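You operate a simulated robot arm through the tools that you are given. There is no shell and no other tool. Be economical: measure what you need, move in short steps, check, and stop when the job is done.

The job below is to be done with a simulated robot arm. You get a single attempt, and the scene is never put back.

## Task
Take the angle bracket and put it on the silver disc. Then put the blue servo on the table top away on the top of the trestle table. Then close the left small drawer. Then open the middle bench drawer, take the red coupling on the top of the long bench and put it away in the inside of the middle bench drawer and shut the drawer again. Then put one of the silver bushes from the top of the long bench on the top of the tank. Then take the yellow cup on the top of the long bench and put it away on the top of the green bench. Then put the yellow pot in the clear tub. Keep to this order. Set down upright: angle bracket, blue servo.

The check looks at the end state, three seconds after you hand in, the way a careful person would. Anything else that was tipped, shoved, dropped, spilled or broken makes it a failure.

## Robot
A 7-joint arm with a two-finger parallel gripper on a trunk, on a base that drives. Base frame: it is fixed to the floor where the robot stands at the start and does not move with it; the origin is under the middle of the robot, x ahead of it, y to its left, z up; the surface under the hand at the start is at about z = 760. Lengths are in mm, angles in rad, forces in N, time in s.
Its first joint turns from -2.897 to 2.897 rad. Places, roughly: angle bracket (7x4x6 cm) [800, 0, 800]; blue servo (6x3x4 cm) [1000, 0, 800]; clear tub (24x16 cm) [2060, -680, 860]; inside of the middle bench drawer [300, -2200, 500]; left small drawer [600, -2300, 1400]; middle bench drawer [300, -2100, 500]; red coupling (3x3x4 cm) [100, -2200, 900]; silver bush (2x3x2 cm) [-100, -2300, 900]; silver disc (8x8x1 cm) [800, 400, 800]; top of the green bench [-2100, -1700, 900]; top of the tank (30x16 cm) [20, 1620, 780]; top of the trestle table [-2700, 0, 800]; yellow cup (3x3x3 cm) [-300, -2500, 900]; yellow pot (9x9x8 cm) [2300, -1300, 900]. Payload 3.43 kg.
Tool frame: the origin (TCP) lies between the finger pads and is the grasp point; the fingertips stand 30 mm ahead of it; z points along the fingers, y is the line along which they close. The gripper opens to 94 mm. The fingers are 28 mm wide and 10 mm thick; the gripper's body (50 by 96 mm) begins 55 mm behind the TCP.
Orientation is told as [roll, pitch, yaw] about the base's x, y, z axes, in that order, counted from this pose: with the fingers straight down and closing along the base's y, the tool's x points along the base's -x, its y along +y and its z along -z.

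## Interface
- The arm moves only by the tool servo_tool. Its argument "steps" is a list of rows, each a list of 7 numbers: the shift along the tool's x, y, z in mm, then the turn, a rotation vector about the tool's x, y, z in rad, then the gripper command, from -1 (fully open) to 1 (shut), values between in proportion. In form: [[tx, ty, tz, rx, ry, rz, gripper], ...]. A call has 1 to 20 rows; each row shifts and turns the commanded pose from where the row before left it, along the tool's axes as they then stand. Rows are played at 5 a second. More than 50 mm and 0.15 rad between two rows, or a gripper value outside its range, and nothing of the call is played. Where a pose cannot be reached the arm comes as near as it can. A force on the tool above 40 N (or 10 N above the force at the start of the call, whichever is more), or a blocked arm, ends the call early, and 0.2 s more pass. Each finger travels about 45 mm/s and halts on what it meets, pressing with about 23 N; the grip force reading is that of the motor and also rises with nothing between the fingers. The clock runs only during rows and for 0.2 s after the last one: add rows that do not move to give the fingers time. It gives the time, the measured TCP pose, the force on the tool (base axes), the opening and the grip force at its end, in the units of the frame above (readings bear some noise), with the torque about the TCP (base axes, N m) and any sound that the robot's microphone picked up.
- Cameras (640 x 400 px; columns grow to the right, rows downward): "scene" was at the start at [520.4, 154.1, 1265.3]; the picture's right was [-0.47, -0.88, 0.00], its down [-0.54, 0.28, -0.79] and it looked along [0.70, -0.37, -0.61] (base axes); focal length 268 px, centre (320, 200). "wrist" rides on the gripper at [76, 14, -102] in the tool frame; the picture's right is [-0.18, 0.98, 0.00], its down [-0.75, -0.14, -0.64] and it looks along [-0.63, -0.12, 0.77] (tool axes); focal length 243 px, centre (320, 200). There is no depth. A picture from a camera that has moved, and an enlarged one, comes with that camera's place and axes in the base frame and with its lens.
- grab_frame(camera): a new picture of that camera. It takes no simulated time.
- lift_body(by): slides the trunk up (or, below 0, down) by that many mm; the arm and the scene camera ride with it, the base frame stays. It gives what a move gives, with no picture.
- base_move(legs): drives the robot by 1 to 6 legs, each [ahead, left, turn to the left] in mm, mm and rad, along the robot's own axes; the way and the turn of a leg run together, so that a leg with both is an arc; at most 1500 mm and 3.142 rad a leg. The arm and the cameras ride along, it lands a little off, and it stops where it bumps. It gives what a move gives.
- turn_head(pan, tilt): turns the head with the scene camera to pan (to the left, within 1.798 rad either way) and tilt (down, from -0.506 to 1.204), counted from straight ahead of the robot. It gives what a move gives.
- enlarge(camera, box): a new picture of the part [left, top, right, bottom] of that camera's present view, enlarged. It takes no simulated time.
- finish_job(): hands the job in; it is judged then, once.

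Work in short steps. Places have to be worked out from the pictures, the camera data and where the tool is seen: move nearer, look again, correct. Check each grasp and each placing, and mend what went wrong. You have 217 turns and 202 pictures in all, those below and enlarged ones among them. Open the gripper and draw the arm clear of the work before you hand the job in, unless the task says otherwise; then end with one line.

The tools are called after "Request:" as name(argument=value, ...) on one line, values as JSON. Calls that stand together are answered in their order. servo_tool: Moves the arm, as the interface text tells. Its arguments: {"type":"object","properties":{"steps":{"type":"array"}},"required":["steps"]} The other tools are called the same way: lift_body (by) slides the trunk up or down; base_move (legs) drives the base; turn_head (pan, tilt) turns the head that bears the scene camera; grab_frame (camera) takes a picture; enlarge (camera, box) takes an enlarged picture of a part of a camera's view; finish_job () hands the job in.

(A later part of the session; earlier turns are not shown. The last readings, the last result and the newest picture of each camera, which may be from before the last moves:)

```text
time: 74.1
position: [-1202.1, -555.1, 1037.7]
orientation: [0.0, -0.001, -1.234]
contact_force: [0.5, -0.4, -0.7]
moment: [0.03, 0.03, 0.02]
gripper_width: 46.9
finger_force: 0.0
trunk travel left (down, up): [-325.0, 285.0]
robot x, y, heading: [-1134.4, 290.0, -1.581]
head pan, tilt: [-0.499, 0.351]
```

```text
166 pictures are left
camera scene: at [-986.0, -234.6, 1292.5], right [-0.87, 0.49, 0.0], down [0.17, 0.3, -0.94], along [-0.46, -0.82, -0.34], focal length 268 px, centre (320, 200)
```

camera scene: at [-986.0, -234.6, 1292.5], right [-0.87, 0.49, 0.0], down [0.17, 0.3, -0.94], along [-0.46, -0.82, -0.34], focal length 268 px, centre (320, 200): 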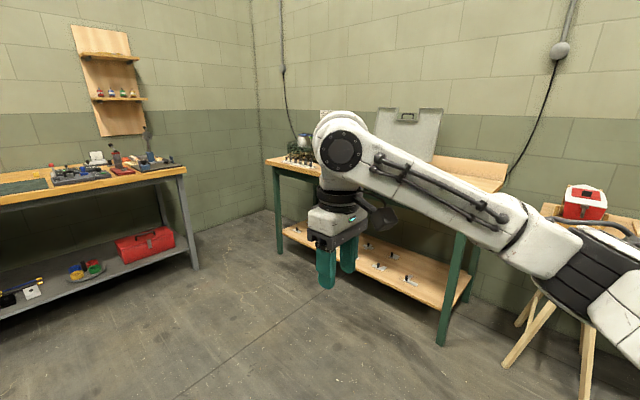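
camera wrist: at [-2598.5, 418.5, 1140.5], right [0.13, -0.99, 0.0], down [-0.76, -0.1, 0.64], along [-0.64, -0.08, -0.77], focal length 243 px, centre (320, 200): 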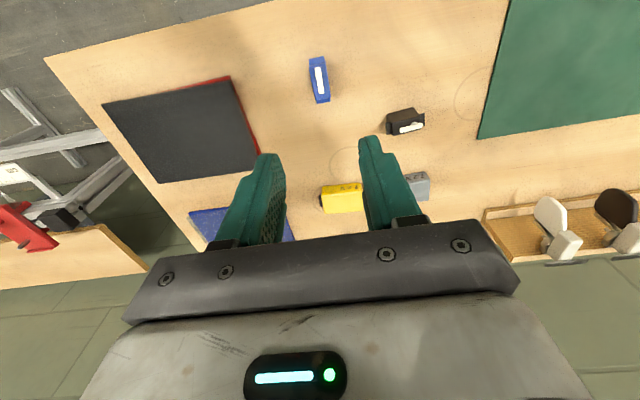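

The blue-drawer unit is the long bench; the small grey drawers sit on the wall shelf above it. Draw in the arm and drive there diagonally.

Request:
servo_tool(steps=[[37.8, 13.2, 0, 0, 0, 0, 0], [37.8, 13.2, 0, 0, 0, 0, 0], [37.8, 13.2, 0, 0, 0, 0, 0], [37.8, 13.2, 0, 0, 0, 0, 0], [37.8, 13.2, 0, 0, 0, 0, 0], [0, 0, -50, 0, 0, 0, 0], [0, 0, -50, 0, 0, 0, 1], [0, 0, 0, 0, 0, 0, 1]])

Request:
base_move(legs=[[1200, 800, 0], [150, 750, 0]])

Request:
turn_head(pan=0.2, tilt=0.2)

Request:
grab_frame(camera="scene")

```text
time: 75.9
position: [-1204.6, -354.7, 1136.4]
orientation: [0.0, 0.0, -1.232]
contact_force: [0.4, -0.2, 0.6]
moment: [-0.02, 0.0, 0.01]
gripper_width: 0.1
finger_force: 4.5
trunk travel left (down, up): [-325.0, 285.0]
robot x, y, heading: [-1133.8, 291.8, -1.585]
head pan, tilt: [-0.499, 0.351]
```

```text
time: 86.8
position: [319.7, -1717.7, 1136.2]
orientation: [0.003, -0.001, -1.252]
contact_force: [0.1, -0.1, 0.0]
moment: [0.01, 0.02, 0.0]
gripper_width: 0.0
finger_force: 23.1
trunk travel left (down, up): [-325.0, 285.0]
robot x, y, heading: [402.8, -1073.7, -1.603]
head pan, tilt: [-0.499, 0.351]
```

```text
time: 87.8
position: [318.2, -1717.3, 1136.3]
orientation: [0.0, 0.001, -1.251]
contact_force: [-1.0, -0.3, -0.3]
moment: [-0.01, 0.01, -0.03]
gripper_width: 0.2
finger_force: 23.1
trunk travel left (down, up): [-325.0, 285.0]
robot x, y, heading: [400.0, -1074.7, -1.602]
head pan, tilt: [0.201, 0.201]
```

```text
165 pictures are left
camera scene: at [601.6, -1612.8, 1306.5], right [-0.99, -0.17, 0.0], down [-0.03, 0.2, -0.98], along [0.17, -0.97, -0.2], focal length 268 px, centre (320, 200)
```

scene: 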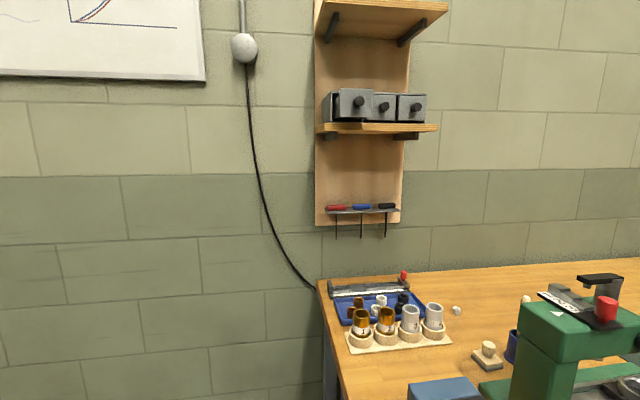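

Request:
enlarge(camera="scene", box=[300, 70, 460, 170])

```text
4.00 times, centred on (380, 120) of scene
camera zoom: at [601.6, -1612.8, 1306.5], right [-0.99, -0.17, 0.0], down [-0.03, 0.2, -0.98], along [0.17, -0.97, -0.2], focal length 1074 px, centre (80, 520)
```

zoom: 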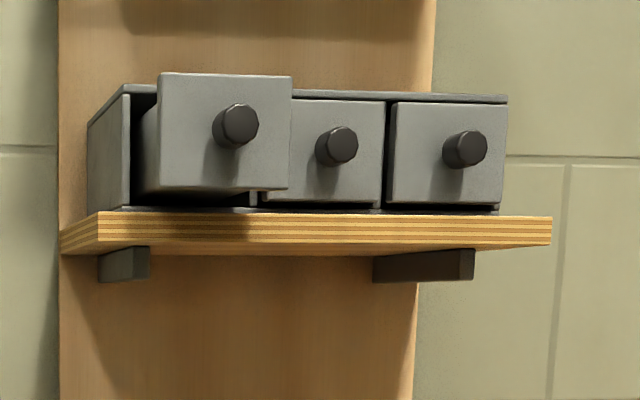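

The left drawer stands open. I'll raise the trunk, turn the hand horizontal (fingers toward -y), and drive closer.

Request:
lift_body(by=220)

Request:
servo_tool(steps=[[0, 0, 0, 0, 0, 0.11, 1], [0, 0, 0, 0, 0, 0.11, 1], [0, 0, 0, 0, 0, 0.1, 1], [0, 0, 0, 0, -0.1427, 0, 1], [0, 0, 0, 0, -0.1427, 0, 1], [0, 0, 0, 0, -0.1427, 0, 1], [0, 0, 0, 0, -0.1427, 0, 1], [0, 0, 0, 0, -0.1427, 0, 1], [0, 0, 0, 0, -0.1427, 0, 1], [0, 0, 0, 0, -0.1427, 0, 1], [0, 0, 0, 0, -0.1427, 0, 1], [0, 0, 0, 0, -0.1427, 0, 1], [0, 0, 0, 0, -0.1427, 0, 1], [0, 0, 0, 0, -0.1427, 0, 1], [0, 0, 0, 0, 0, 0, 1], [0, 0, 0, 0, 0, 0, 1]])

Request:
base_move(legs=[[0, 200, 0.03], [300, 0, 0]])

Request:
grab_frame(camera="scene")

Request:
grab_frame(camera="wrist")

```text
time: 90.2
position: [319.2, -1717.9, 1356.2]
orientation: [0.001, -0.001, -1.251]
contact_force: [-0.6, 0.2, 0.3]
moment: [-0.02, 0.01, 0.0]
gripper_width: 0.0
finger_force: 23.0
trunk travel left (down, up): [-545.0, 65.0]
robot x, y, heading: [404.7, -1072.2, -1.601]
head pan, tilt: [0.201, 0.201]
```

```text
time: 93.6
position: [297.3, -1736.6, 1383.4]
orientation: [0.0, -0.43, -1.57]
contact_force: [0.2, 0.9, -0.2]
moment: [-0.01, -0.01, 0.01]
gripper_width: 0.0
finger_force: 22.7
out of reach, approached as far as the arm can: row 6, 7, 8, 9, 10, 11, 12, 13, 14
trunk travel left (down, up): [-545.0, 65.0]
robot x, y, heading: [397.8, -1074.1, -1.601]
head pan, tilt: [0.201, 0.201]
```

```text
time: 96.8
position: [511.5, -2048.7, 1383.6]
orientation: [-0.001, -0.428, -1.544]
contact_force: [-0.4, -0.9, 0.0]
moment: [-0.02, -0.01, 0.01]
gripper_width: 0.0
finger_force: 22.6
trunk travel left (down, up): [-545.0, 65.0]
robot x, y, heading: [602.8, -1382.3, -1.573]
head pan, tilt: [0.201, 0.201]
```

```text
163 pictures are left
camera scene: at [813.6, -1916.3, 1526.6], right [-0.98, -0.2, 0.0], down [-0.04, 0.2, -0.98], along [0.19, -0.96, -0.2], focal length 268 px, centre (320, 200)
```

scene: 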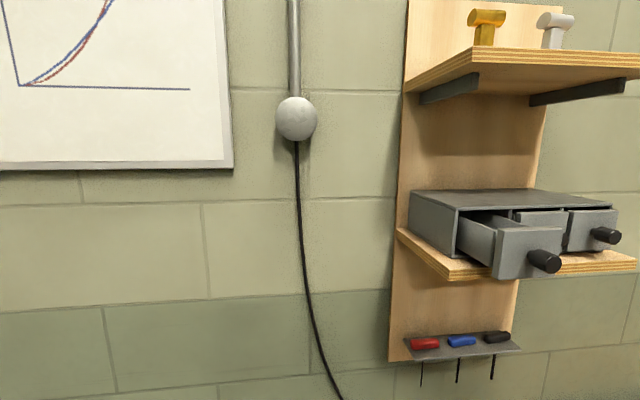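

```text
162 pictures are left
camera wrist: at [523.7, -1936.6, 1445.7], right [0.99, -0.14, 0.08], down [-0.13, -0.42, 0.9], along [-0.09, -0.9, -0.44], focal length 243 px, centre (320, 200)
```

wrist: 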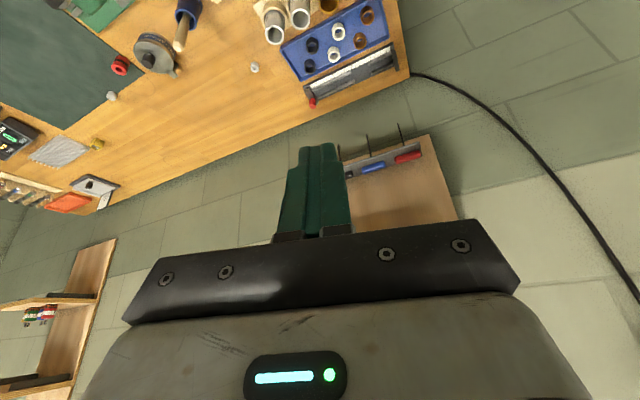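

Knob end triangulates to [622, -2239, 1400]; closed neighbours' knob ends at y≈-2358. The hand reached only a partial tilt; check the pose with a still row.

Request:
servo_tool(steps=[[0, 0, 0, 0, 0, 0, 1]])

```text
time: 97.2
position: [511.4, -2047.7, 1383.5]
orientation: [0.0, -0.428, -1.545]
contact_force: [-0.8, 0.0, 0.1]
moment: [-0.04, 0.01, 0.05]
gripper_width: 0.1
finger_force: 23.4
trunk travel left (down, up): [-545.0, 65.0]
robot x, y, heading: [599.4, -1384.1, -1.573]
head pan, tilt: [0.201, 0.201]
```

Shift to in front of the knob, then pitch the rest of the way to horizontal.

Request:
servo_tool(steps=[[-23.4, 27.2, 6, 0, 0, 0, 1], [-23.4, 27.2, 6, 0, 0, 0, 1], [-23.4, 27.2, 6, 0, 0, 0, 1], [-23.4, 27.2, 6, 0, 0, 0, 1], [0, 0, 0, 0, -0.1428, 0, 1], [0, 0, 0, 0, -0.1428, 0, 1], [0, 0, 0, 0, -0.1428, 0, 1], [0, 0, 0, 0, -0.1428, 0, 1], [0, 0, 0, 0, -0.1428, 0, 1], [0, 0, 0, 0, -0.1428, 0, 1], [0, 0, 0, 0, -0.1428, 0, 1], [0, 0, 0, 0, -0.1428, 0, 1], [0, 0, 0, 0, 0, 0, 1], [0, 0, 0, 0, 0, 0, 1]])

Request:
turn_head(pan=-0.3, tilt=0.3)

Request:
grab_frame(camera="scene")

Request:
grab_frame(camera="wrist")

```text
time: 100.2
position: [618.0, -2178.6, 1399.6]
orientation: [-0.261, -1.57, -1.284]
contact_force: [-0.5, 0.1, -1.3]
moment: [-0.04, -0.02, -0.01]
gripper_width: 0.0
finger_force: 22.5
out of reach, approached as far as the arm can: row 7, 8, 9
trunk travel left (down, up): [-545.0, 65.0]
robot x, y, heading: [602.2, -1381.9, -1.573]
head pan, tilt: [0.201, 0.201]
```

```text
time: 101.2
position: [618.2, -2179.0, 1399.8]
orientation: [0.256, -1.568, -1.8]
contact_force: [0.1, -0.4, -0.3]
moment: [0.01, -0.01, 0.01]
gripper_width: 0.0
finger_force: 23.1
trunk travel left (down, up): [-545.0, 65.0]
robot x, y, heading: [600.4, -1380.8, -1.569]
head pan, tilt: [-0.3, 0.3]
```

```text
161 pictures are left
camera scene: at [767.6, -1914.3, 1517.3], right [-0.95, 0.3, 0.0], down [0.09, 0.28, -0.96], along [-0.28, -0.91, -0.3], focal length 268 px, centre (320, 200)
```

scene: 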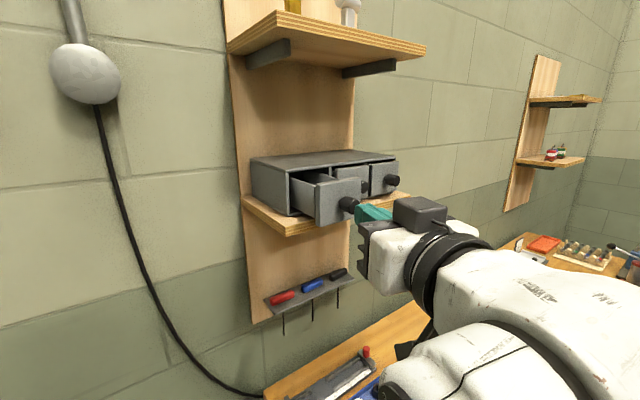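

```text
160 pictures are left
camera wrist: at [630.7, -2077.1, 1324.0], right [0.98, 0.03, 0.18], down [-0.16, 0.64, 0.75], along [-0.1, -0.77, 0.63], focal length 243 px, centre (320, 200)
```

wrist: 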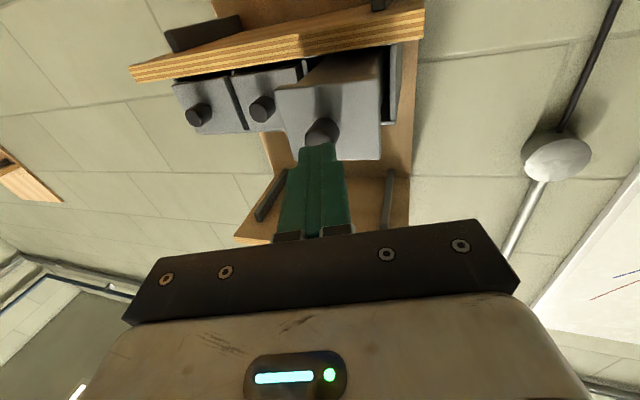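

The hand points straight at the knob. Push forward partway and check.

Request:
servo_tool(steps=[[0, 3, 15, 0, 0, 0, 1], [0, 0, 15, 0, 0, 0, 1], [0, 0, 10, 0, 0, 0, 1], [0, 0, 10, 0, 0, 0, 1], [0, 0, 10, 0, 0, 0, 1], [0, 0, 10, 0, 0, 0, 1], [0, 0, 10, 0, 0, 0, 1], [0, 0, 0, 0, 0, 0, 1]])

Request:
grab_frame(camera="scene")

Request:
grab_frame(camera="wrist")

```text
time: 103.0
position: [622.7, -2257.9, 1399.9]
orientation: [1.045, -1.57, -2.586]
contact_force: [-1.3, 0.0, 0.2]
moment: [-0.02, 0.0, -0.02]
gripper_width: 0.0
finger_force: 22.9
trunk travel left (down, up): [-545.0, 65.0]
robot x, y, heading: [603.9, -1384.7, -1.573]
head pan, tilt: [-0.3, 0.3]
```

```text
159 pictures are left
camera scene: at [767.5, -1914.3, 1517.2], right [-0.95, 0.3, 0.0], down [0.09, 0.28, -0.96], along [-0.28, -0.91, -0.3], focal length 268 px, centre (320, 200)
```

scene: 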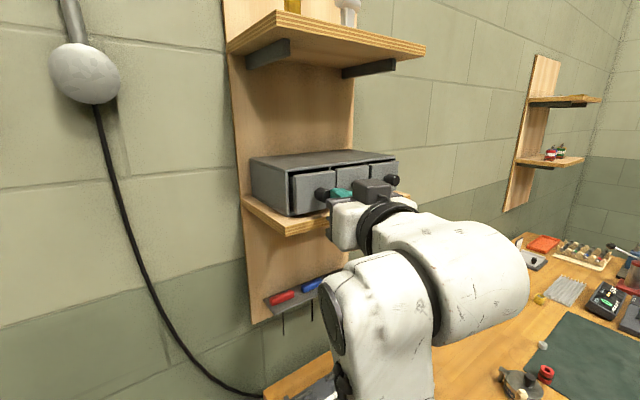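

```text
158 pictures are left
camera wrist: at [635.4, -2156.6, 1324.6], right [0.98, 0.03, 0.18], down [-0.16, 0.64, 0.75], along [-0.1, -0.77, 0.63], focal length 243 px, centre (320, 200)
```

wrist: 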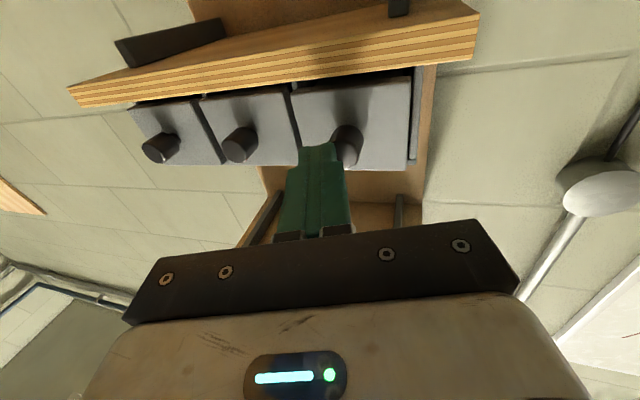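

The fingertip slid off beside the knob. Back off a little and look again to re-aim.

Request:
servo_tool(steps=[[0, 0, -30, 0, 0, 0, 1], [0, 0, -30, 0, 0, 0, 1], [0, 0, -20, 0, 0, 0, 1], [0, 0, 0, 0, 0, 0, 1]])

Request:
enlarge(camera="scene", box=[230, 130, 422, 250])

Request:
enlarge(camera="wrist", box=[120, 50, 440, 250])

```text
time: 104.0
position: [620.7, -2179.7, 1399.9]
orientation: [0.213, -1.567, -1.759]
contact_force: [-0.9, 0.0, -0.6]
moment: [-0.03, -0.04, 0.03]
gripper_width: 0.2
finger_force: 22.5
trunk travel left (down, up): [-545.0, 65.0]
robot x, y, heading: [596.0, -1378.4, -1.577]
head pan, tilt: [-0.3, 0.3]
```

```text
3.33 times, centred on (326, 190) of scene
camera zoom: at [767.5, -1914.2, 1517.3], right [-0.95, 0.3, 0.0], down [0.09, 0.28, -0.96], along [-0.28, -0.91, -0.3], focal length 895 px, centre (300, 233)
```

zoom: 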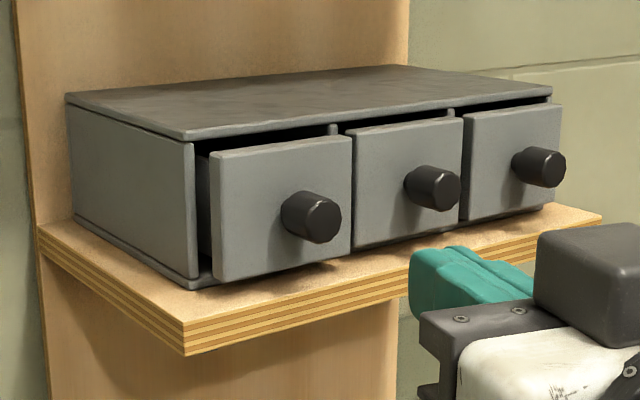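

```text
2.00 times, centred on (280, 150) of wrist
camera zoom: at [632.9, -2077.0, 1323.7], right [0.98, 0.03, 0.18], down [-0.16, 0.64, 0.75], along [-0.1, -0.77, 0.63], focal length 485 px, centre (400, 300)
```

zoom: 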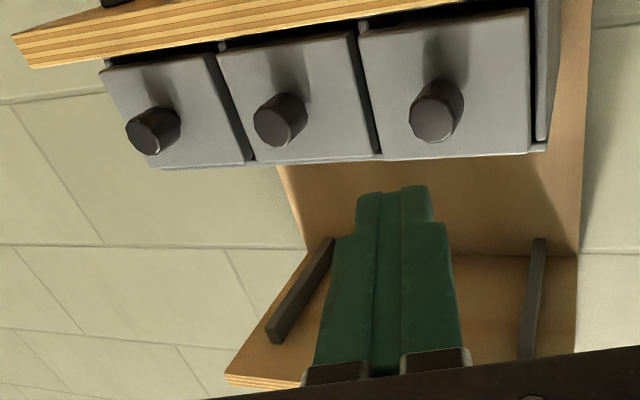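

The cabinet is turned ~0.3 rad, so the drawer slides along about (0.3, -0.955). Align the hand with that and come up behind the knob at about [637, -2292, 1400].

Request:
servo_tool(steps=[[0, 0, 0, -0.15, 0, 0, 1], [0, 0, 0, -0.15, 0, 0, 1], [0, -17, 20, 0, 0, 0, 1], [0, 0, 20, 0, 0, 0, 1], [0, 0, 0, 0, 0, 0, 1], [0, 0, 0, 0, 0, 0, 1]])

Request:
enlarge(camera="wrist", box=[160, 50, 480, 250])

Request:
enlarge(camera="scene", box=[230, 130, 422, 250])

```text
time: 105.3
position: [604.6, -2219.8, 1399.1]
orientation: [0.472, -1.571, -2.016]
contact_force: [0.8, 1.3, -0.2]
moment: [0.0, 0.03, 0.04]
gripper_width: 0.2
finger_force: 23.0
out of reach, approached as far as the arm can: row 1, 2
trunk travel left (down, up): [-545.0, 65.0]
robot x, y, heading: [599.4, -1381.8, -1.575]
head pan, tilt: [-0.3, 0.3]
```

```text
2.00 times, centred on (320, 150) of wrist
camera zoom: at [617.3, -2117.2, 1323.1], right [0.98, 0.03, 0.18], down [-0.16, 0.64, 0.75], along [-0.1, -0.77, 0.63], focal length 485 px, centre (320, 300)
```

zoom: 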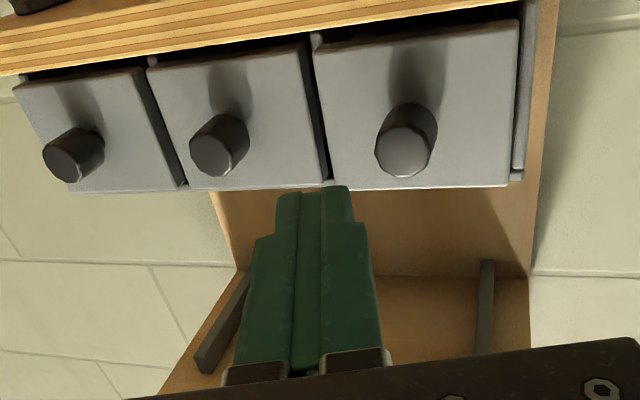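

```text
3.33 times, centred on (326, 190) of scene
camera zoom: at [767.5, -1914.2, 1517.2], right [-0.95, 0.3, 0.0], down [0.09, 0.28, -0.96], along [-0.28, -0.91, -0.3], focal length 895 px, centre (300, 233)
```

zoom: 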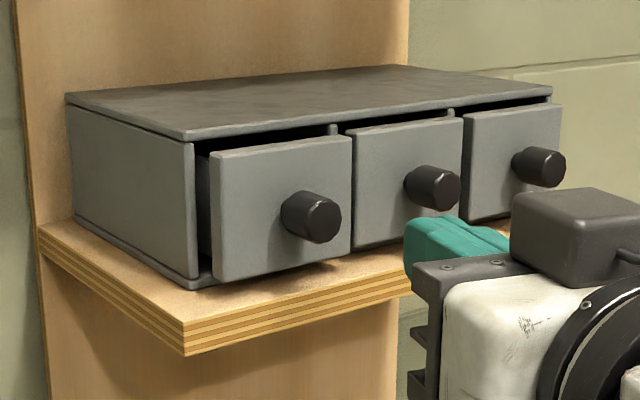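

The extra turn was out of reach there, but only ~20 mm of travel remains, so a straight push on the knob (x≈640) will do. Shift over first.

Request:
servo_tool(steps=[[0, 18, 0, 0, 0, 0, 1], [0, 18, 0, 0, 0, 0, 1], [0, 0, 20, 0, 0, 0, 1], [0, 0, 0, 0, 0, 0, 1]])

Request:
enlarge(camera="wrist", box=[160, 50, 480, 250])

```text
time: 106.3
position: [640.2, -2237.6, 1398.9]
orientation: [0.092, -1.569, -1.635]
contact_force: [0.3, 1.3, 0.2]
moment: [0.01, 0.0, 0.03]
gripper_width: 0.3
finger_force: 23.2
trunk travel left (down, up): [-545.0, 65.0]
robot x, y, heading: [597.2, -1382.8, -1.574]
head pan, tilt: [-0.3, 0.3]
```

```text
2.00 times, centred on (320, 150) of wrist
camera zoom: at [652.6, -2136.3, 1323.2], right [0.98, 0.03, 0.18], down [-0.16, 0.64, 0.75], along [-0.1, -0.77, 0.63], focal length 485 px, centre (320, 300)
```

zoom: 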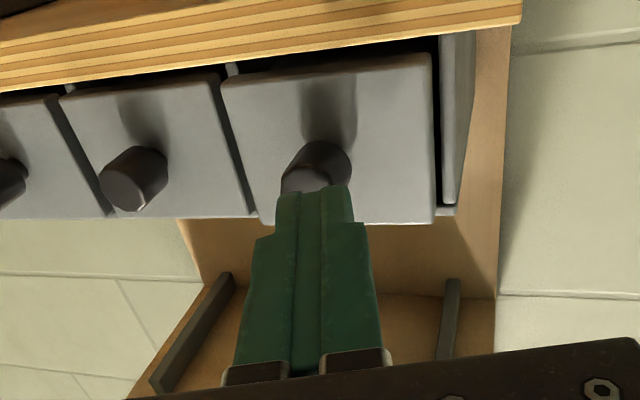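

Aligned with the knob now. Push in, stopping on force.

Request:
servo_tool(steps=[[0, 0, 12, 0, 0, 0, 1], [0, 0, 12, 0, 0, 0, 1], [0, 0, 5, 0, 0, 0, 1], [0, 0, 5, 0, 0, 0, 1], [0, 0, 5, 0, 0, 0, 1], [0, 0, 5, 0, 0, 0, 1], [0, 0, 0, 0, 0, 0, 1]])

Request:
enlarge(camera="scene", box=[230, 130, 422, 250])

Request:
enlarge(camera="wrist", box=[160, 50, 480, 250])

```text
time: 107.1
position: [641.4, -2261.2, 1399.7]
orientation: [-1.834, -1.569, 0.29]
contact_force: [0.1, 20.8, -4.7]
moment: [0.16, 0.03, 0.14]
gripper_width: 0.2
finger_force: 23.6
trunk travel left (down, up): [-545.0, 65.0]
robot x, y, heading: [600.2, -1381.0, -1.576]
head pan, tilt: [-0.3, 0.3]
stopped in row 3: the force on the tool passed its limit at 49 N (the readings are from after the stop); the commanded pose is now the measured one
```

```text
3.33 times, centred on (326, 190) of scene
camera zoom: at [767.8, -1912.0, 1517.6], right [-0.95, 0.3, 0.0], down [0.09, 0.28, -0.96], along [-0.28, -0.91, -0.3], focal length 895 px, centre (300, 233)
```

zoom: 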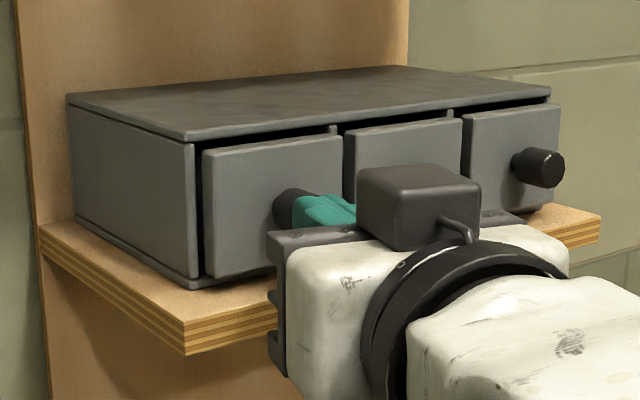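

```text
2.00 times, centred on (320, 150) of wrist
camera zoom: at [654.0, -2159.2, 1324.6], right [0.98, 0.03, 0.18], down [-0.16, 0.64, 0.75], along [-0.1, -0.77, 0.63], focal length 485 px, centre (320, 300)
```

zoom: 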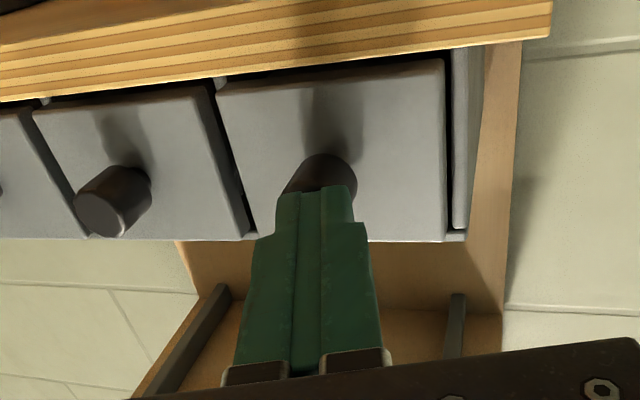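

It hit a firm stop at 49 N, and the front looks level now. Back off and compare.

Request:
servo_tool(steps=[[0, 0, -30, 0, 0, 0, 1], [0, 0, -40, 0, 0, 0, 1], [0, -40, -40, 0, 0, 0, 1], [0, -40, -30, 0, 0, 0, 1], [0, 0, 0, 0, 0, 0, 1]])

Request:
enlarge(camera="scene", box=[230, 130, 422, 250])

Request:
enlarge(camera="wrist", box=[200, 50, 520, 250])

```text
refused: row 3 steps farther than a row can; nothing moved
```

```text
3.33 times, centred on (326, 190) of scene
camera zoom: at [767.8, -1912.0, 1517.6], right [-0.95, 0.3, 0.0], down [0.09, 0.28, -0.96], along [-0.28, -0.91, -0.3], focal length 895 px, centre (300, 233)
```

zoom: 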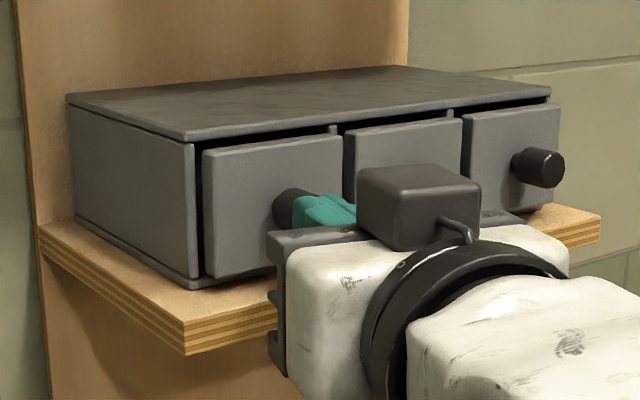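

```text
2.00 times, centred on (360, 150) of wrist
camera zoom: at [654.0, -2159.2, 1324.6], right [0.98, 0.03, 0.18], down [-0.16, 0.64, 0.75], along [-0.1, -0.77, 0.63], focal length 485 px, centre (240, 300)
```

zoom: 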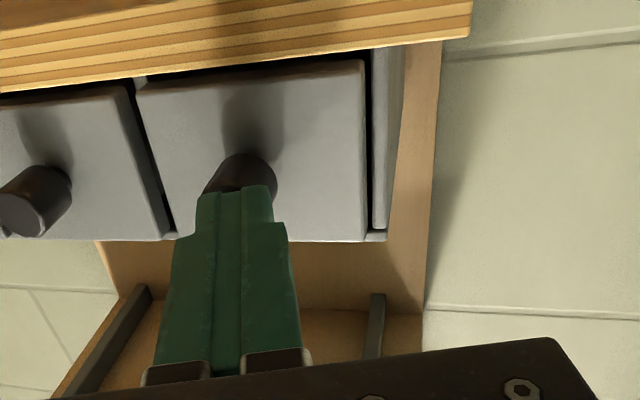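

Retract (smaller rows) and compare the fronts.

Request:
servo_tool(steps=[[0, 0, -30, 0, 0, 0, 1], [0, 0, -40, 0, 0, 0, 1], [0, -35, -30, 0, 0, 0, 1], [0, -35, -20, 0, 0, 0, 1], [0, 0, 0, 0, 0, 0, 1]])

Request:
enlarge(camera="scene", box=[230, 130, 422, 250])

Request:
enlarge(camera="wrist", box=[200, 50, 520, 250])

```text
time: 108.3
position: [622.9, -2180.5, 1400.0]
orientation: [-0.117, -1.569, -1.427]
contact_force: [-0.5, -0.1, 0.2]
moment: [0.0, -0.01, 0.02]
gripper_width: 0.0
finger_force: 23.0
out of reach, approached as far as the arm can: row 3, 4
trunk travel left (down, up): [-545.0, 65.0]
robot x, y, heading: [600.9, -1383.3, -1.574]
head pan, tilt: [-0.3, 0.3]
```

```text
3.33 times, centred on (326, 190) of scene
camera zoom: at [767.7, -1913.5, 1517.3], right [-0.95, 0.3, 0.0], down [0.09, 0.28, -0.96], along [-0.28, -0.91, -0.3], focal length 895 px, centre (300, 233)
```

zoom: 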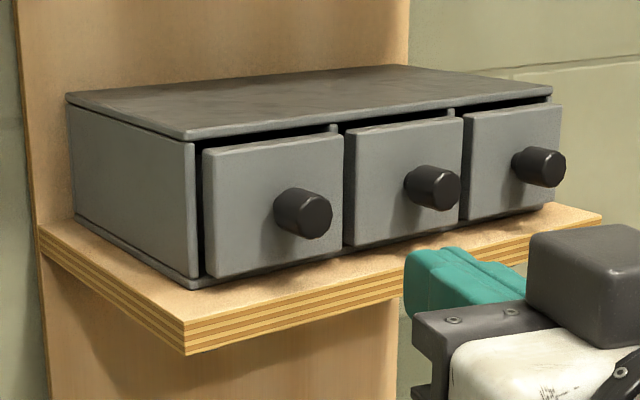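

```text
2.00 times, centred on (360, 150) of wrist
camera zoom: at [634.8, -2077.4, 1323.2], right [0.98, 0.03, 0.18], down [-0.16, 0.64, 0.75], along [-0.1, -0.77, 0.63], focal length 485 px, centre (240, 300)
```

zoom: 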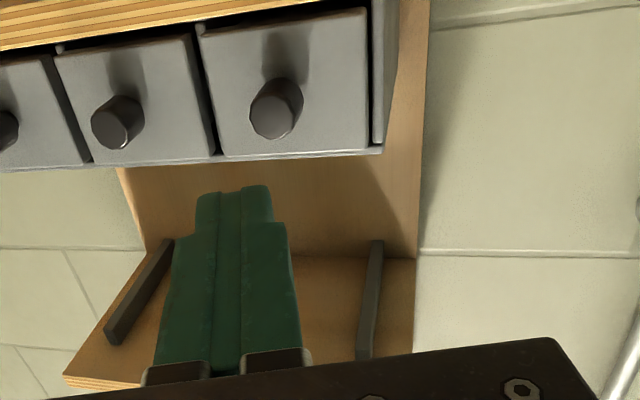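

The left small drawer is flush now. Back off and lower the trunk, then look at the blue drawers.

Request:
base_move(legs=[[-350, -100, 0]])

Request:
lift_body(by=-300)

Request:
turn_head(pan=-0.3, tilt=0.7)

Request:
grab_frame(camera="scene")

```text
time: 110.7
position: [523.5, -1827.0, 1398.6]
orientation: [-0.132, -1.57, -1.408]
contact_force: [0.1, -0.2, -0.3]
moment: [0.01, 0.01, 0.01]
gripper_width: 0.0
finger_force: 23.4
trunk travel left (down, up): [-545.0, 65.0]
robot x, y, heading: [499.5, -1027.0, -1.569]
head pan, tilt: [-0.3, 0.3]
```

```text
time: 113.7
position: [524.1, -1826.2, 1098.3]
orientation: [-0.115, -1.569, -1.427]
contact_force: [-0.1, -0.3, 0.6]
moment: [-0.01, -0.03, 0.02]
gripper_width: 0.0
finger_force: 22.7
trunk travel left (down, up): [-245.0, 365.0]
robot x, y, heading: [500.6, -1029.7, -1.568]
head pan, tilt: [-0.3, 0.3]
```

```text
time: 114.5
position: [524.1, -1825.9, 1099.8]
orientation: [-0.118, -1.569, -1.427]
contact_force: [0.5, 0.2, -0.8]
moment: [0.02, 0.01, 0.02]
gripper_width: 0.2
finger_force: 22.7
trunk travel left (down, up): [-245.0, 365.0]
robot x, y, heading: [496.9, -1034.7, -1.577]
head pan, tilt: [-0.3, 0.7]
```

```text
146 pictures are left
camera scene: at [670.9, -1551.4, 1181.2], right [-0.95, 0.3, 0.0], down [0.19, 0.61, -0.77], along [-0.23, -0.73, -0.64], focal length 268 px, centre (320, 200)
```

scene: 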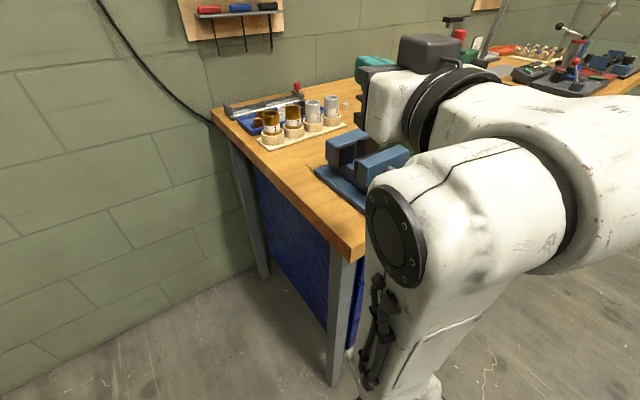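

The bench is turned ~0.33 rad; its front-left corner is about [540, -1808]. I move to stand square in front of the blue drawers.

Request:
base_move(legs=[[-120, 0, 0], [0, -500, 0], [0, 0, 0.33]])

Request:
turn_head(pan=0.5, tilt=0.7)

Request:
grab_frame(camera="scene")

```text
time: 119.4
position: [269.8, -1652.5, 1098.8]
orientation: [-0.135, -1.569, -1.078]
contact_force: [-0.2, 0.4, -0.7]
moment: [0.01, 0.01, 0.01]
gripper_width: 0.2
finger_force: 22.7
trunk travel left (down, up): [-245.0, 365.0]
robot x, y, heading: [-10.1, -907.8, -1.235]
head pan, tilt: [-0.3, 0.7]
```

```text
time: 120.6
position: [269.8, -1653.3, 1098.3]
orientation: [-0.127, -1.57, -1.083]
contact_force: [0.3, -0.6, -0.5]
moment: [0.01, -0.03, -0.04]
gripper_width: 0.1
finger_force: 23.4
trunk travel left (down, up): [-245.0, 365.0]
robot x, y, heading: [-15.6, -909.3, -1.237]
head pan, tilt: [0.499, 0.7]
```

```text
145 pictures are left
camera scene: at [379.5, -1318.6, 1181.1], right [-0.67, -0.74, 0.0], down [-0.48, 0.43, -0.76], along [0.57, -0.52, -0.64], focal length 268 px, centre (320, 200)
```

scene: 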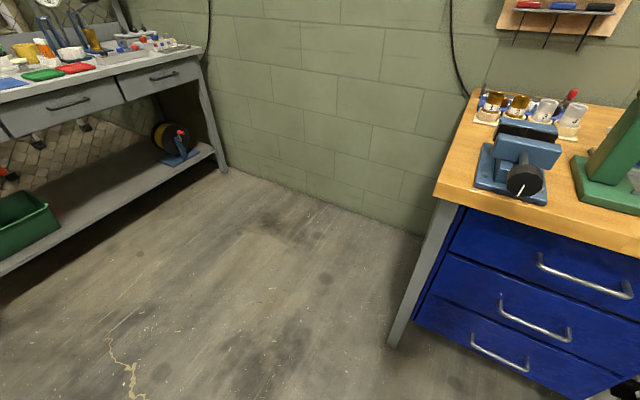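

The middle blue drawer's handle is visible. Enlarge for precise measurement.

Request:
enlarge(camera="scene", box=[400, 250, 640, 400])

Request:
turn_head(pan=0.0, tilt=0.9)

Request:
grab_frame(camera="scene")

```text
2.67 times, centred on (520, 325) of scene
camera zoom: at [379.5, -1318.6, 1181.1], right [-0.67, -0.74, 0.0], down [-0.48, 0.43, -0.76], along [0.57, -0.52, -0.64], focal length 716 px, centre (-213, -133)
```

zoom: 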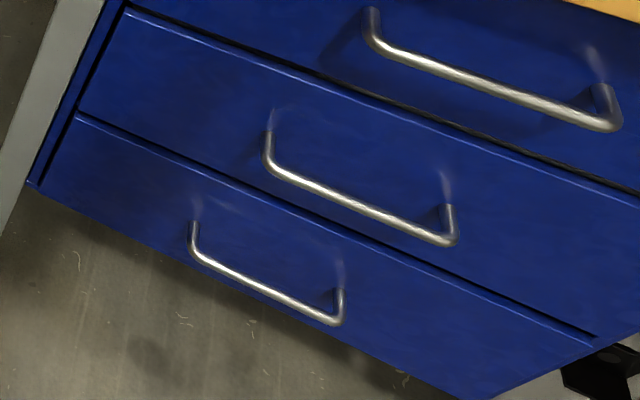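

```text
time: 121.5
position: [269.7, -1652.8, 1098.8]
orientation: [-0.134, -1.569, -1.075]
contact_force: [-0.4, 0.0, -0.5]
moment: [0.05, 0.0, 0.0]
gripper_width: 0.2
finger_force: 22.9
trunk travel left (down, up): [-245.0, 365.0]
robot x, y, heading: [-12.2, -908.7, -1.236]
head pan, tilt: [0.0, 0.901]
```

```text
143 pictures are left
camera scene: at [341.5, -1332.7, 1165.0], right [-0.94, -0.33, 0.0], down [-0.26, 0.74, -0.62], along [0.2, -0.59, -0.78], focal length 268 px, centre (320, 200)
```

scene: 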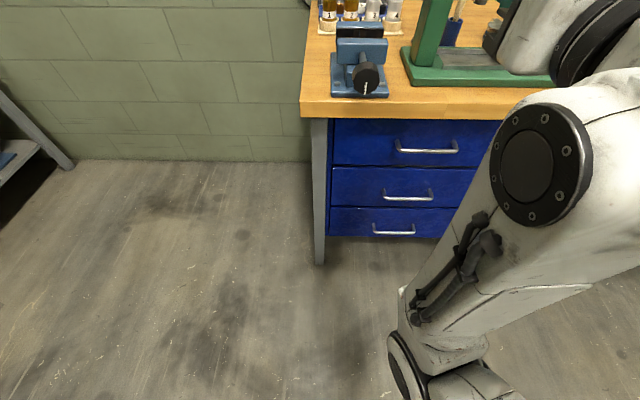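

I face the drawers squarely; the middle handle is roughly [258, -1879, 558]. Roll the hand so the fingers close vertically, then lower the trunk and the arm.

Request:
servo_tool(steps=[[0, 0, 0, 0, 0, 0.143, 0], [0, 0, 0, 0, 0, 0.143, -0.5], [0, 0, 0, 0, 0, 0.143, -0.5], [0, 0, 0, 0, 0, 0.143, -0.5], [0, 0, 0, 0, 0, 0.143, -0.5], [0, 0, 0, 0, 0, 0.143, -0.5], [0, 0, 0, 0, 0, 0.143, -0.5], [0, 0, 0, 0, 0, 0.143, -0.5], [0, 0, 0, 0, 0, 0.143, -0.5], [0, 0, 0, 0, 0, 0.143, -0.5], [0, 0, 0, 0, 0, 0.143, -0.5], [0, 0, 0, 0, 0, 0, -0.5], [0, 0, 0, 0, 0, 0, -0.5]])

Request:
lift_body(by=-235)

Request:
grab_frame(camera="wrist")

```text
time: 124.3
position: [270.7, -1654.1, 1100.1]
orientation: [1.569, 0.0, -2.781]
contact_force: [0.1, -0.6, 0.0]
moment: [0.0, 0.01, -0.02]
gripper_width: 70.2
finger_force: 0.1
trunk travel left (down, up): [-245.0, 365.0]
robot x, y, heading: [-14.8, -905.1, -1.234]
head pan, tilt: [0.0, 0.901]
```

```text
time: 126.8
position: [269.8, -1653.2, 864.9]
orientation: [1.569, 0.003, -2.78]
contact_force: [-0.3, -0.2, -0.9]
moment: [0.03, -0.03, 0.0]
gripper_width: 70.5
finger_force: 0.1
trunk travel left (down, up): [-10.0, 600.0]
robot x, y, heading: [-15.9, -909.2, -1.238]
head pan, tilt: [0.0, 0.901]
```

```text
142 pictures are left
camera wrist: at [305.9, -1531.1, 879.0], right [-0.17, -0.07, 0.98], down [-0.93, 0.33, -0.14], along [-0.32, -0.94, -0.12], focal length 243 px, centre (320, 200)
```

wrist: 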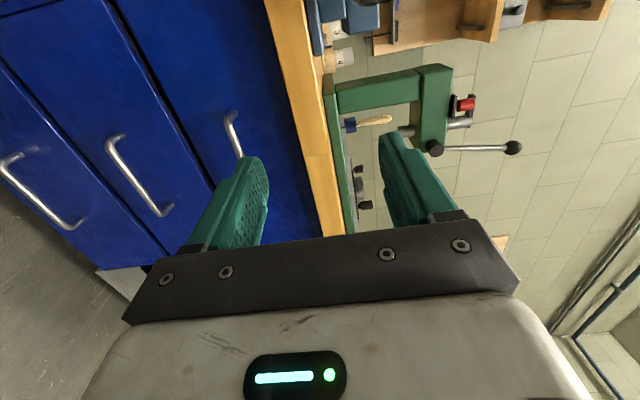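

All three handles show. Move down and right to the middle handle's height, still ~100 mm out, then re-measure.

Request:
servo_tool(steps=[[-20, -45, 0, 0, 0, 0, -0.5], [-20, -45, 0, 0, 0, 0, -0.5], [-20, -45, 0, 0, 0, 0, -0.5], [-20, -45, 0, 0, 0, 0, -0.5], [0, -45, 0, 0, 0, 0, -0.5], [0, -45, 0, 0, 0, 0, -0.5], [0, -43, 0, 0, 0, 0, -0.5], [0, 0, 0, 0, 0, 0, -0.5], [0, 0, 0, 0, 0, 0, -0.5]])

Request:
grab_frame(camera="wrist")

Request:
grab_frame(camera="scene")

```text
time: 128.8
position: [255.6, -1661.7, 674.2]
orientation: [1.57, 0.001, -2.781]
contact_force: [-0.7, 0.6, 0.4]
moment: [0.0, 0.03, 0.01]
gripper_width: 70.4
finger_force: 0.1
out of reach, approached as far as the arm can: row 1, 2, 3, 4
trunk travel left (down, up): [-10.0, 600.0]
robot x, y, heading: [-14.1, -905.2, -1.242]
head pan, tilt: [0.0, 0.901]
```

```text
141 pictures are left
camera wrist: at [291.5, -1539.4, 690.1], right [-0.17, -0.07, 0.98], down [-0.93, 0.33, -0.14], along [-0.32, -0.94, -0.12], focal length 243 px, centre (320, 200)
```

wrist: 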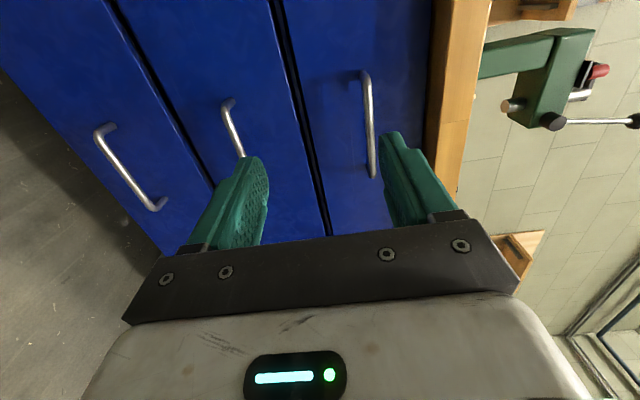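

```text
140 pictures are left
camera scene: at [341.3, -1332.6, 930.0], right [-0.94, -0.33, 0.0], down [-0.26, 0.74, -0.62], along [0.2, -0.59, -0.78], focal length 268 px, centre (320, 200)
```

scene: 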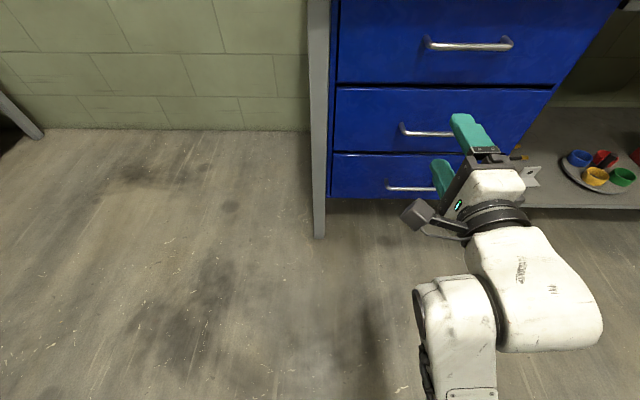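

Combining views, the middle handle's centre is about [263, -1862, 563]. Go forward a bit, right and down.

Request:
servo_tool(steps=[[-12, 0, 25, 0, 0, 0, -0.5], [-12, 0, 25, 0, 0, 0, -0.5], [-12, 0, 25, 0, 0, 0, -0.5], [-12, 0, 25, 0, 0, 0, -0.5], [-11, 0, 10, 0, 0, 0, -0.5], [0, -37, 0, 0, 0, 0, -0.5], [0, -37, 0, 0, 0, 0, -0.5], [0, -37, 0, 0, 0, 0, -0.5], [0, 0, 0, 0, 0, 0, -0.5], [0, 0, 0, 0, 0, 0, -0.5]])

Request:
grab_frame(camera="wrist")

Request:
grab_frame(camera="scene")

```text
time: 130.9
position: [239.6, -1786.1, 562.8]
orientation: [1.57, 0.003, -2.781]
contact_force: [-0.6, -0.6, -0.1]
moment: [-0.01, -0.02, -0.01]
gripper_width: 70.5
finger_force: 0.1
trunk travel left (down, up): [-10.0, 600.0]
robot x, y, heading: [-12.4, -904.7, -1.236]
head pan, tilt: [0.0, 0.901]
```

```text
139 pictures are left
camera wrist: at [275.4, -1663.5, 577.1], right [-0.17, -0.07, 0.98], down [-0.93, 0.33, -0.14], along [-0.32, -0.94, -0.12], focal length 243 px, centre (320, 200)
```

wrist: 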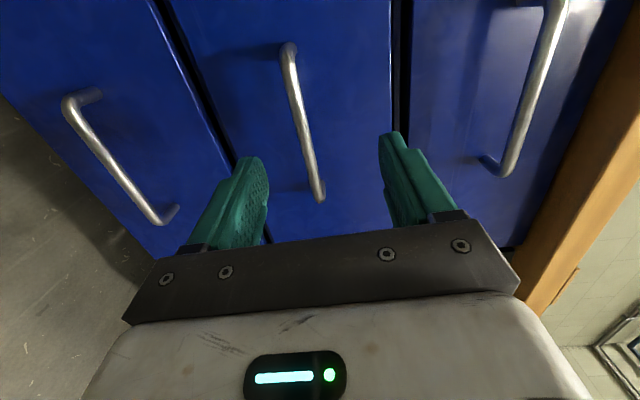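

```text
138 pictures are left
camera scene: at [341.4, -1332.6, 930.0], right [-0.94, -0.33, 0.0], down [-0.26, 0.74, -0.62], along [0.2, -0.59, -0.78], focal length 268 px, centre (320, 200)
```

scene: 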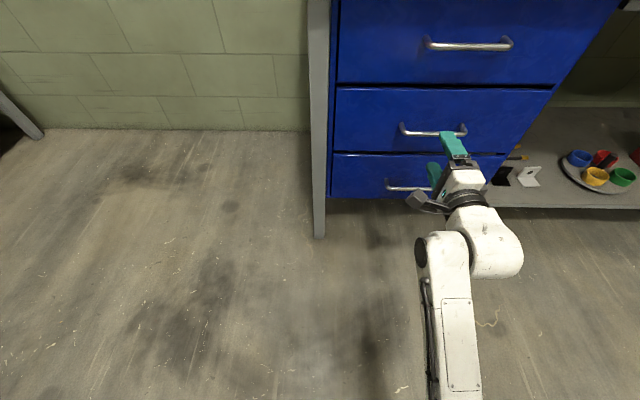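

The bar lies between the fingers, slightly low. Adjust and advance 65 mm.

Request:
servo_tool(steps=[[0, -12, 0, 0, 0, 0, -0.5], [0, 0, 25, 0, 0, 0, -0.5], [0, 0, 25, 0, 0, 0, -0.5], [0, 0, 15, 0, 0, 0, -0.5], [0, 0, 0, 0, 0, 0, -0.5], [0, 0, 0, 0, 0, 0, -0.5]])

Request:
grab_frame(camera="wrist")

```text
time: 132.3
position: [259.0, -1846.7, 550.7]
orientation: [1.57, 0.0, -2.78]
contact_force: [-0.2, -0.6, 0.2]
moment: [-0.02, 0.02, 0.0]
gripper_width: 70.4
finger_force: 0.2
trunk travel left (down, up): [-10.0, 600.0]
robot x, y, heading: [-12.3, -908.2, -1.235]
head pan, tilt: [0.0, 0.901]
```

```text
137 pictures are left
camera wrist: at [296.1, -1724.6, 564.9], right [-0.17, -0.07, 0.98], down [-0.93, 0.33, -0.14], along [-0.32, -0.94, -0.12], focal length 243 px, centre (320, 200)
```

wrist: 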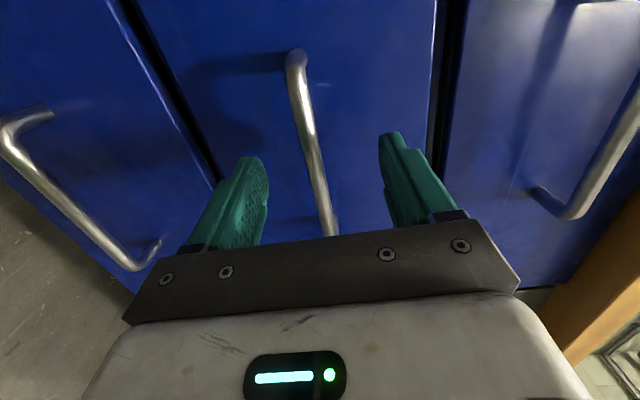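

The bar is centred between the fingers at TCP depth. Close.

Request:
servo_tool(steps=[[0, 0, 0, 0, 0, 0, 0.2], [0, 0, 0, 0, 0, 0, 0.6], [0, 0, 0, 0, 0, 0, 1], [0, 0, 0, 0, 0, 0, 1], [0, 0, 0, 0, 0, 0, 1], [0, 0, 0, 0, 0, 0, 1], [0, 0, 0, 0, 0, 0, 1]])

Request:
grab_frame(camera="wrist")

```text
time: 133.9
position: [259.6, -1845.3, 550.5]
orientation: [1.569, 0.002, -2.78]
contact_force: [-1.0, 1.6, -0.9]
moment: [0.05, -0.02, -0.02]
gripper_width: 0.0
finger_force: 22.5
trunk travel left (down, up): [-10.0, 600.0]
robot x, y, heading: [-14.3, -907.4, -1.239]
head pan, tilt: [0.0, 0.901]
```

```text
136 pictures are left
camera wrist: at [296.0, -1724.4, 564.8], right [-0.17, -0.07, 0.98], down [-0.93, 0.33, -0.14], along [-0.32, -0.94, -0.12], focal length 243 px, centre (320, 200)
```

wrist: 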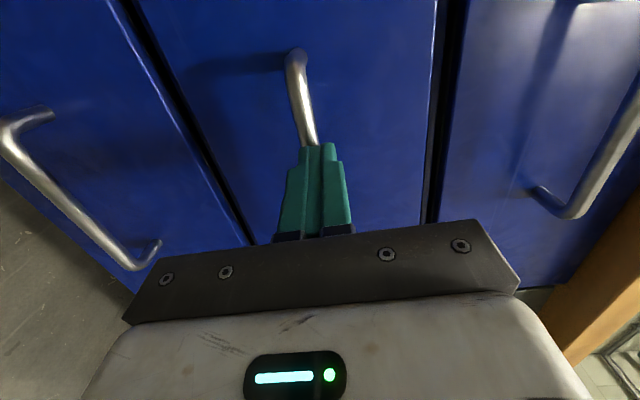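

It closed short of the bar. Reopen, advance 25 mm more and retry.

Request:
servo_tool(steps=[[0, 0, 0, 0, 0, 0, 0], [0, 0, 0, 0, 0, 0, -0.5], [0, 0, 0, 0, 0, 0, -0.5], [0, 0, 0, 0, 0, 0, -0.5], [0, 0, 15, 0, 0, 0, -0.5], [0, 0, 12, 0, 0, 0, -0.5], [0, 0, 0, 0, 0, 0, -0.5], [0, 0, 0, 0, 0, 0, 0.2], [0, 0, 0, 0, 0, 0, 0.6], [0, 0, 0, 0, 0, 0, 1], [0, 0, 0, 0, 0, 0, 1], [0, 0, 0, 0, 0, 0, 1], [0, 0, 0, 0, 0, 0, 1], [0, 0, 0, 0, 0, 0, 1]])

Request:
grab_frame(camera="wrist")

```text
time: 136.9
position: [269.6, -1871.4, 544.1]
orientation: [1.559, 0.001, -2.779]
contact_force: [-2.1, 4.4, -28.8]
moment: [0.15, 0.18, 0.14]
gripper_width: 11.8
finger_force: 45.6
trunk travel left (down, up): [-10.0, 600.0]
robot x, y, heading: [-13.1, -903.6, -1.234]
head pan, tilt: [0.0, 0.901]
```

```text
135 pictures are left
camera wrist: at [306.2, -1750.4, 561.1], right [-0.17, -0.08, 0.98], down [-0.93, 0.34, -0.13], along [-0.32, -0.94, -0.13], focal length 243 px, centre (320, 200)
```

wrist: 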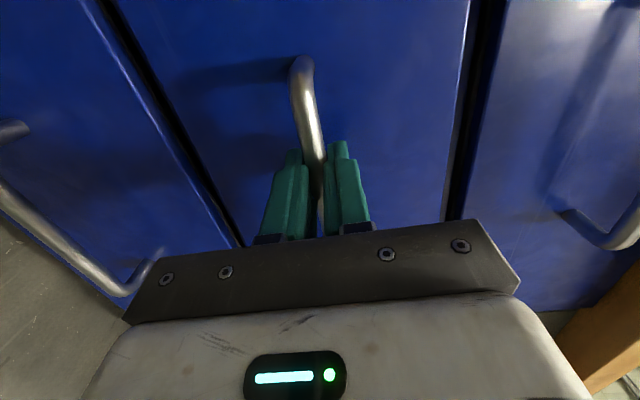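

The bar is gripped (11.8 mm), with some vertical strain; ease down 5 mm then pull gently.

Request:
servo_tool(steps=[[0, -5, 0, 0, 0, 0, 1], [0, 0, 0, 0, 0, 0, 1], [0, 0, -15, 0, 0, 0, 1], [0, 0, -15, 0, 0, 0, 1], [0, 0, -15, 0, 0, 0, 1], [0, 0, 0, 0, 0, 0, 1]])

Request:
grab_frame(camera="wrist")

```text
time: 138.3
position: [256.6, -1829.3, 544.5]
orientation: [1.567, 0.002, -2.777]
contact_force: [10.1, 1.6, -17.1]
moment: [0.08, 0.29, -0.22]
gripper_width: 11.8
finger_force: 44.8
trunk travel left (down, up): [-10.0, 600.0]
robot x, y, heading: [-14.9, -905.8, -1.238]
head pan, tilt: [0.0, 0.901]
```

```text
134 pictures are left
camera wrist: at [291.9, -1707.7, 560.2], right [-0.17, -0.07, 0.98], down [-0.93, 0.33, -0.14], along [-0.32, -0.94, -0.12], focal length 243 px, centre (320, 200)
```

wrist: 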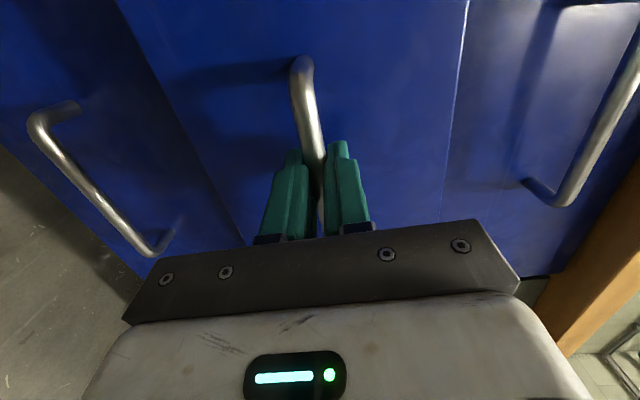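

The drawer slides. Pull it further by backing the base 200 mm.

Request:
base_move(legs=[[-200, 0, 0]])

Request:
grab_frame(camera="scene")

Request:
grab_frame(camera="wrist")

```text
time: 139.9
position: [196.6, -1642.6, 545.8]
orientation: [1.567, 0.0, -2.768]
contact_force: [32.9, 12.0, -18.3]
moment: [0.17, -0.02, -0.2]
gripper_width: 11.6
finger_force: 45.0
trunk travel left (down, up): [-10.0, 600.0]
robot x, y, heading: [-77.4, -721.1, -1.236]
head pan, tilt: [0.0, 0.901]
```

```text
133 pictures are left
camera scene: at [277.4, -1147.1, 929.6], right [-0.95, -0.33, 0.0], down [-0.26, 0.74, -0.62], along [0.2, -0.59, -0.78], focal length 268 px, centre (320, 200)
```

scene: 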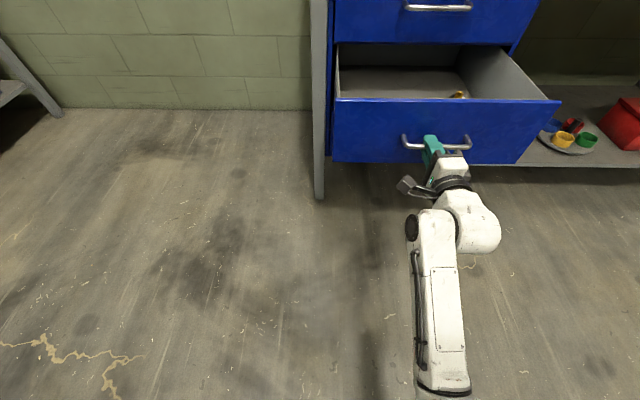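

```text
132 pictures are left
camera wrist: at [230.2, -1520.7, 560.2], right [-0.17, -0.07, 0.98], down [-0.94, 0.33, -0.14], along [-0.31, -0.94, -0.12], focal length 243 px, centre (320, 200)
```

wrist: 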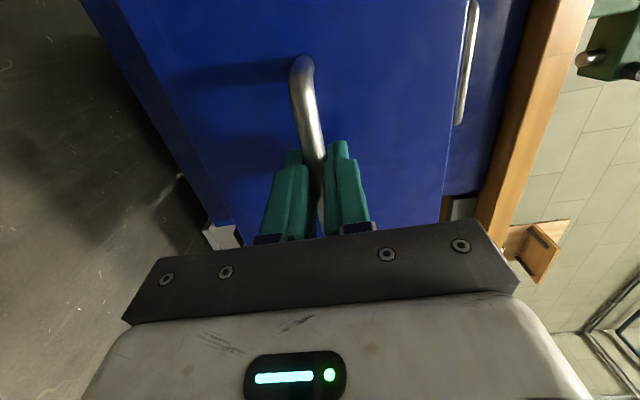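

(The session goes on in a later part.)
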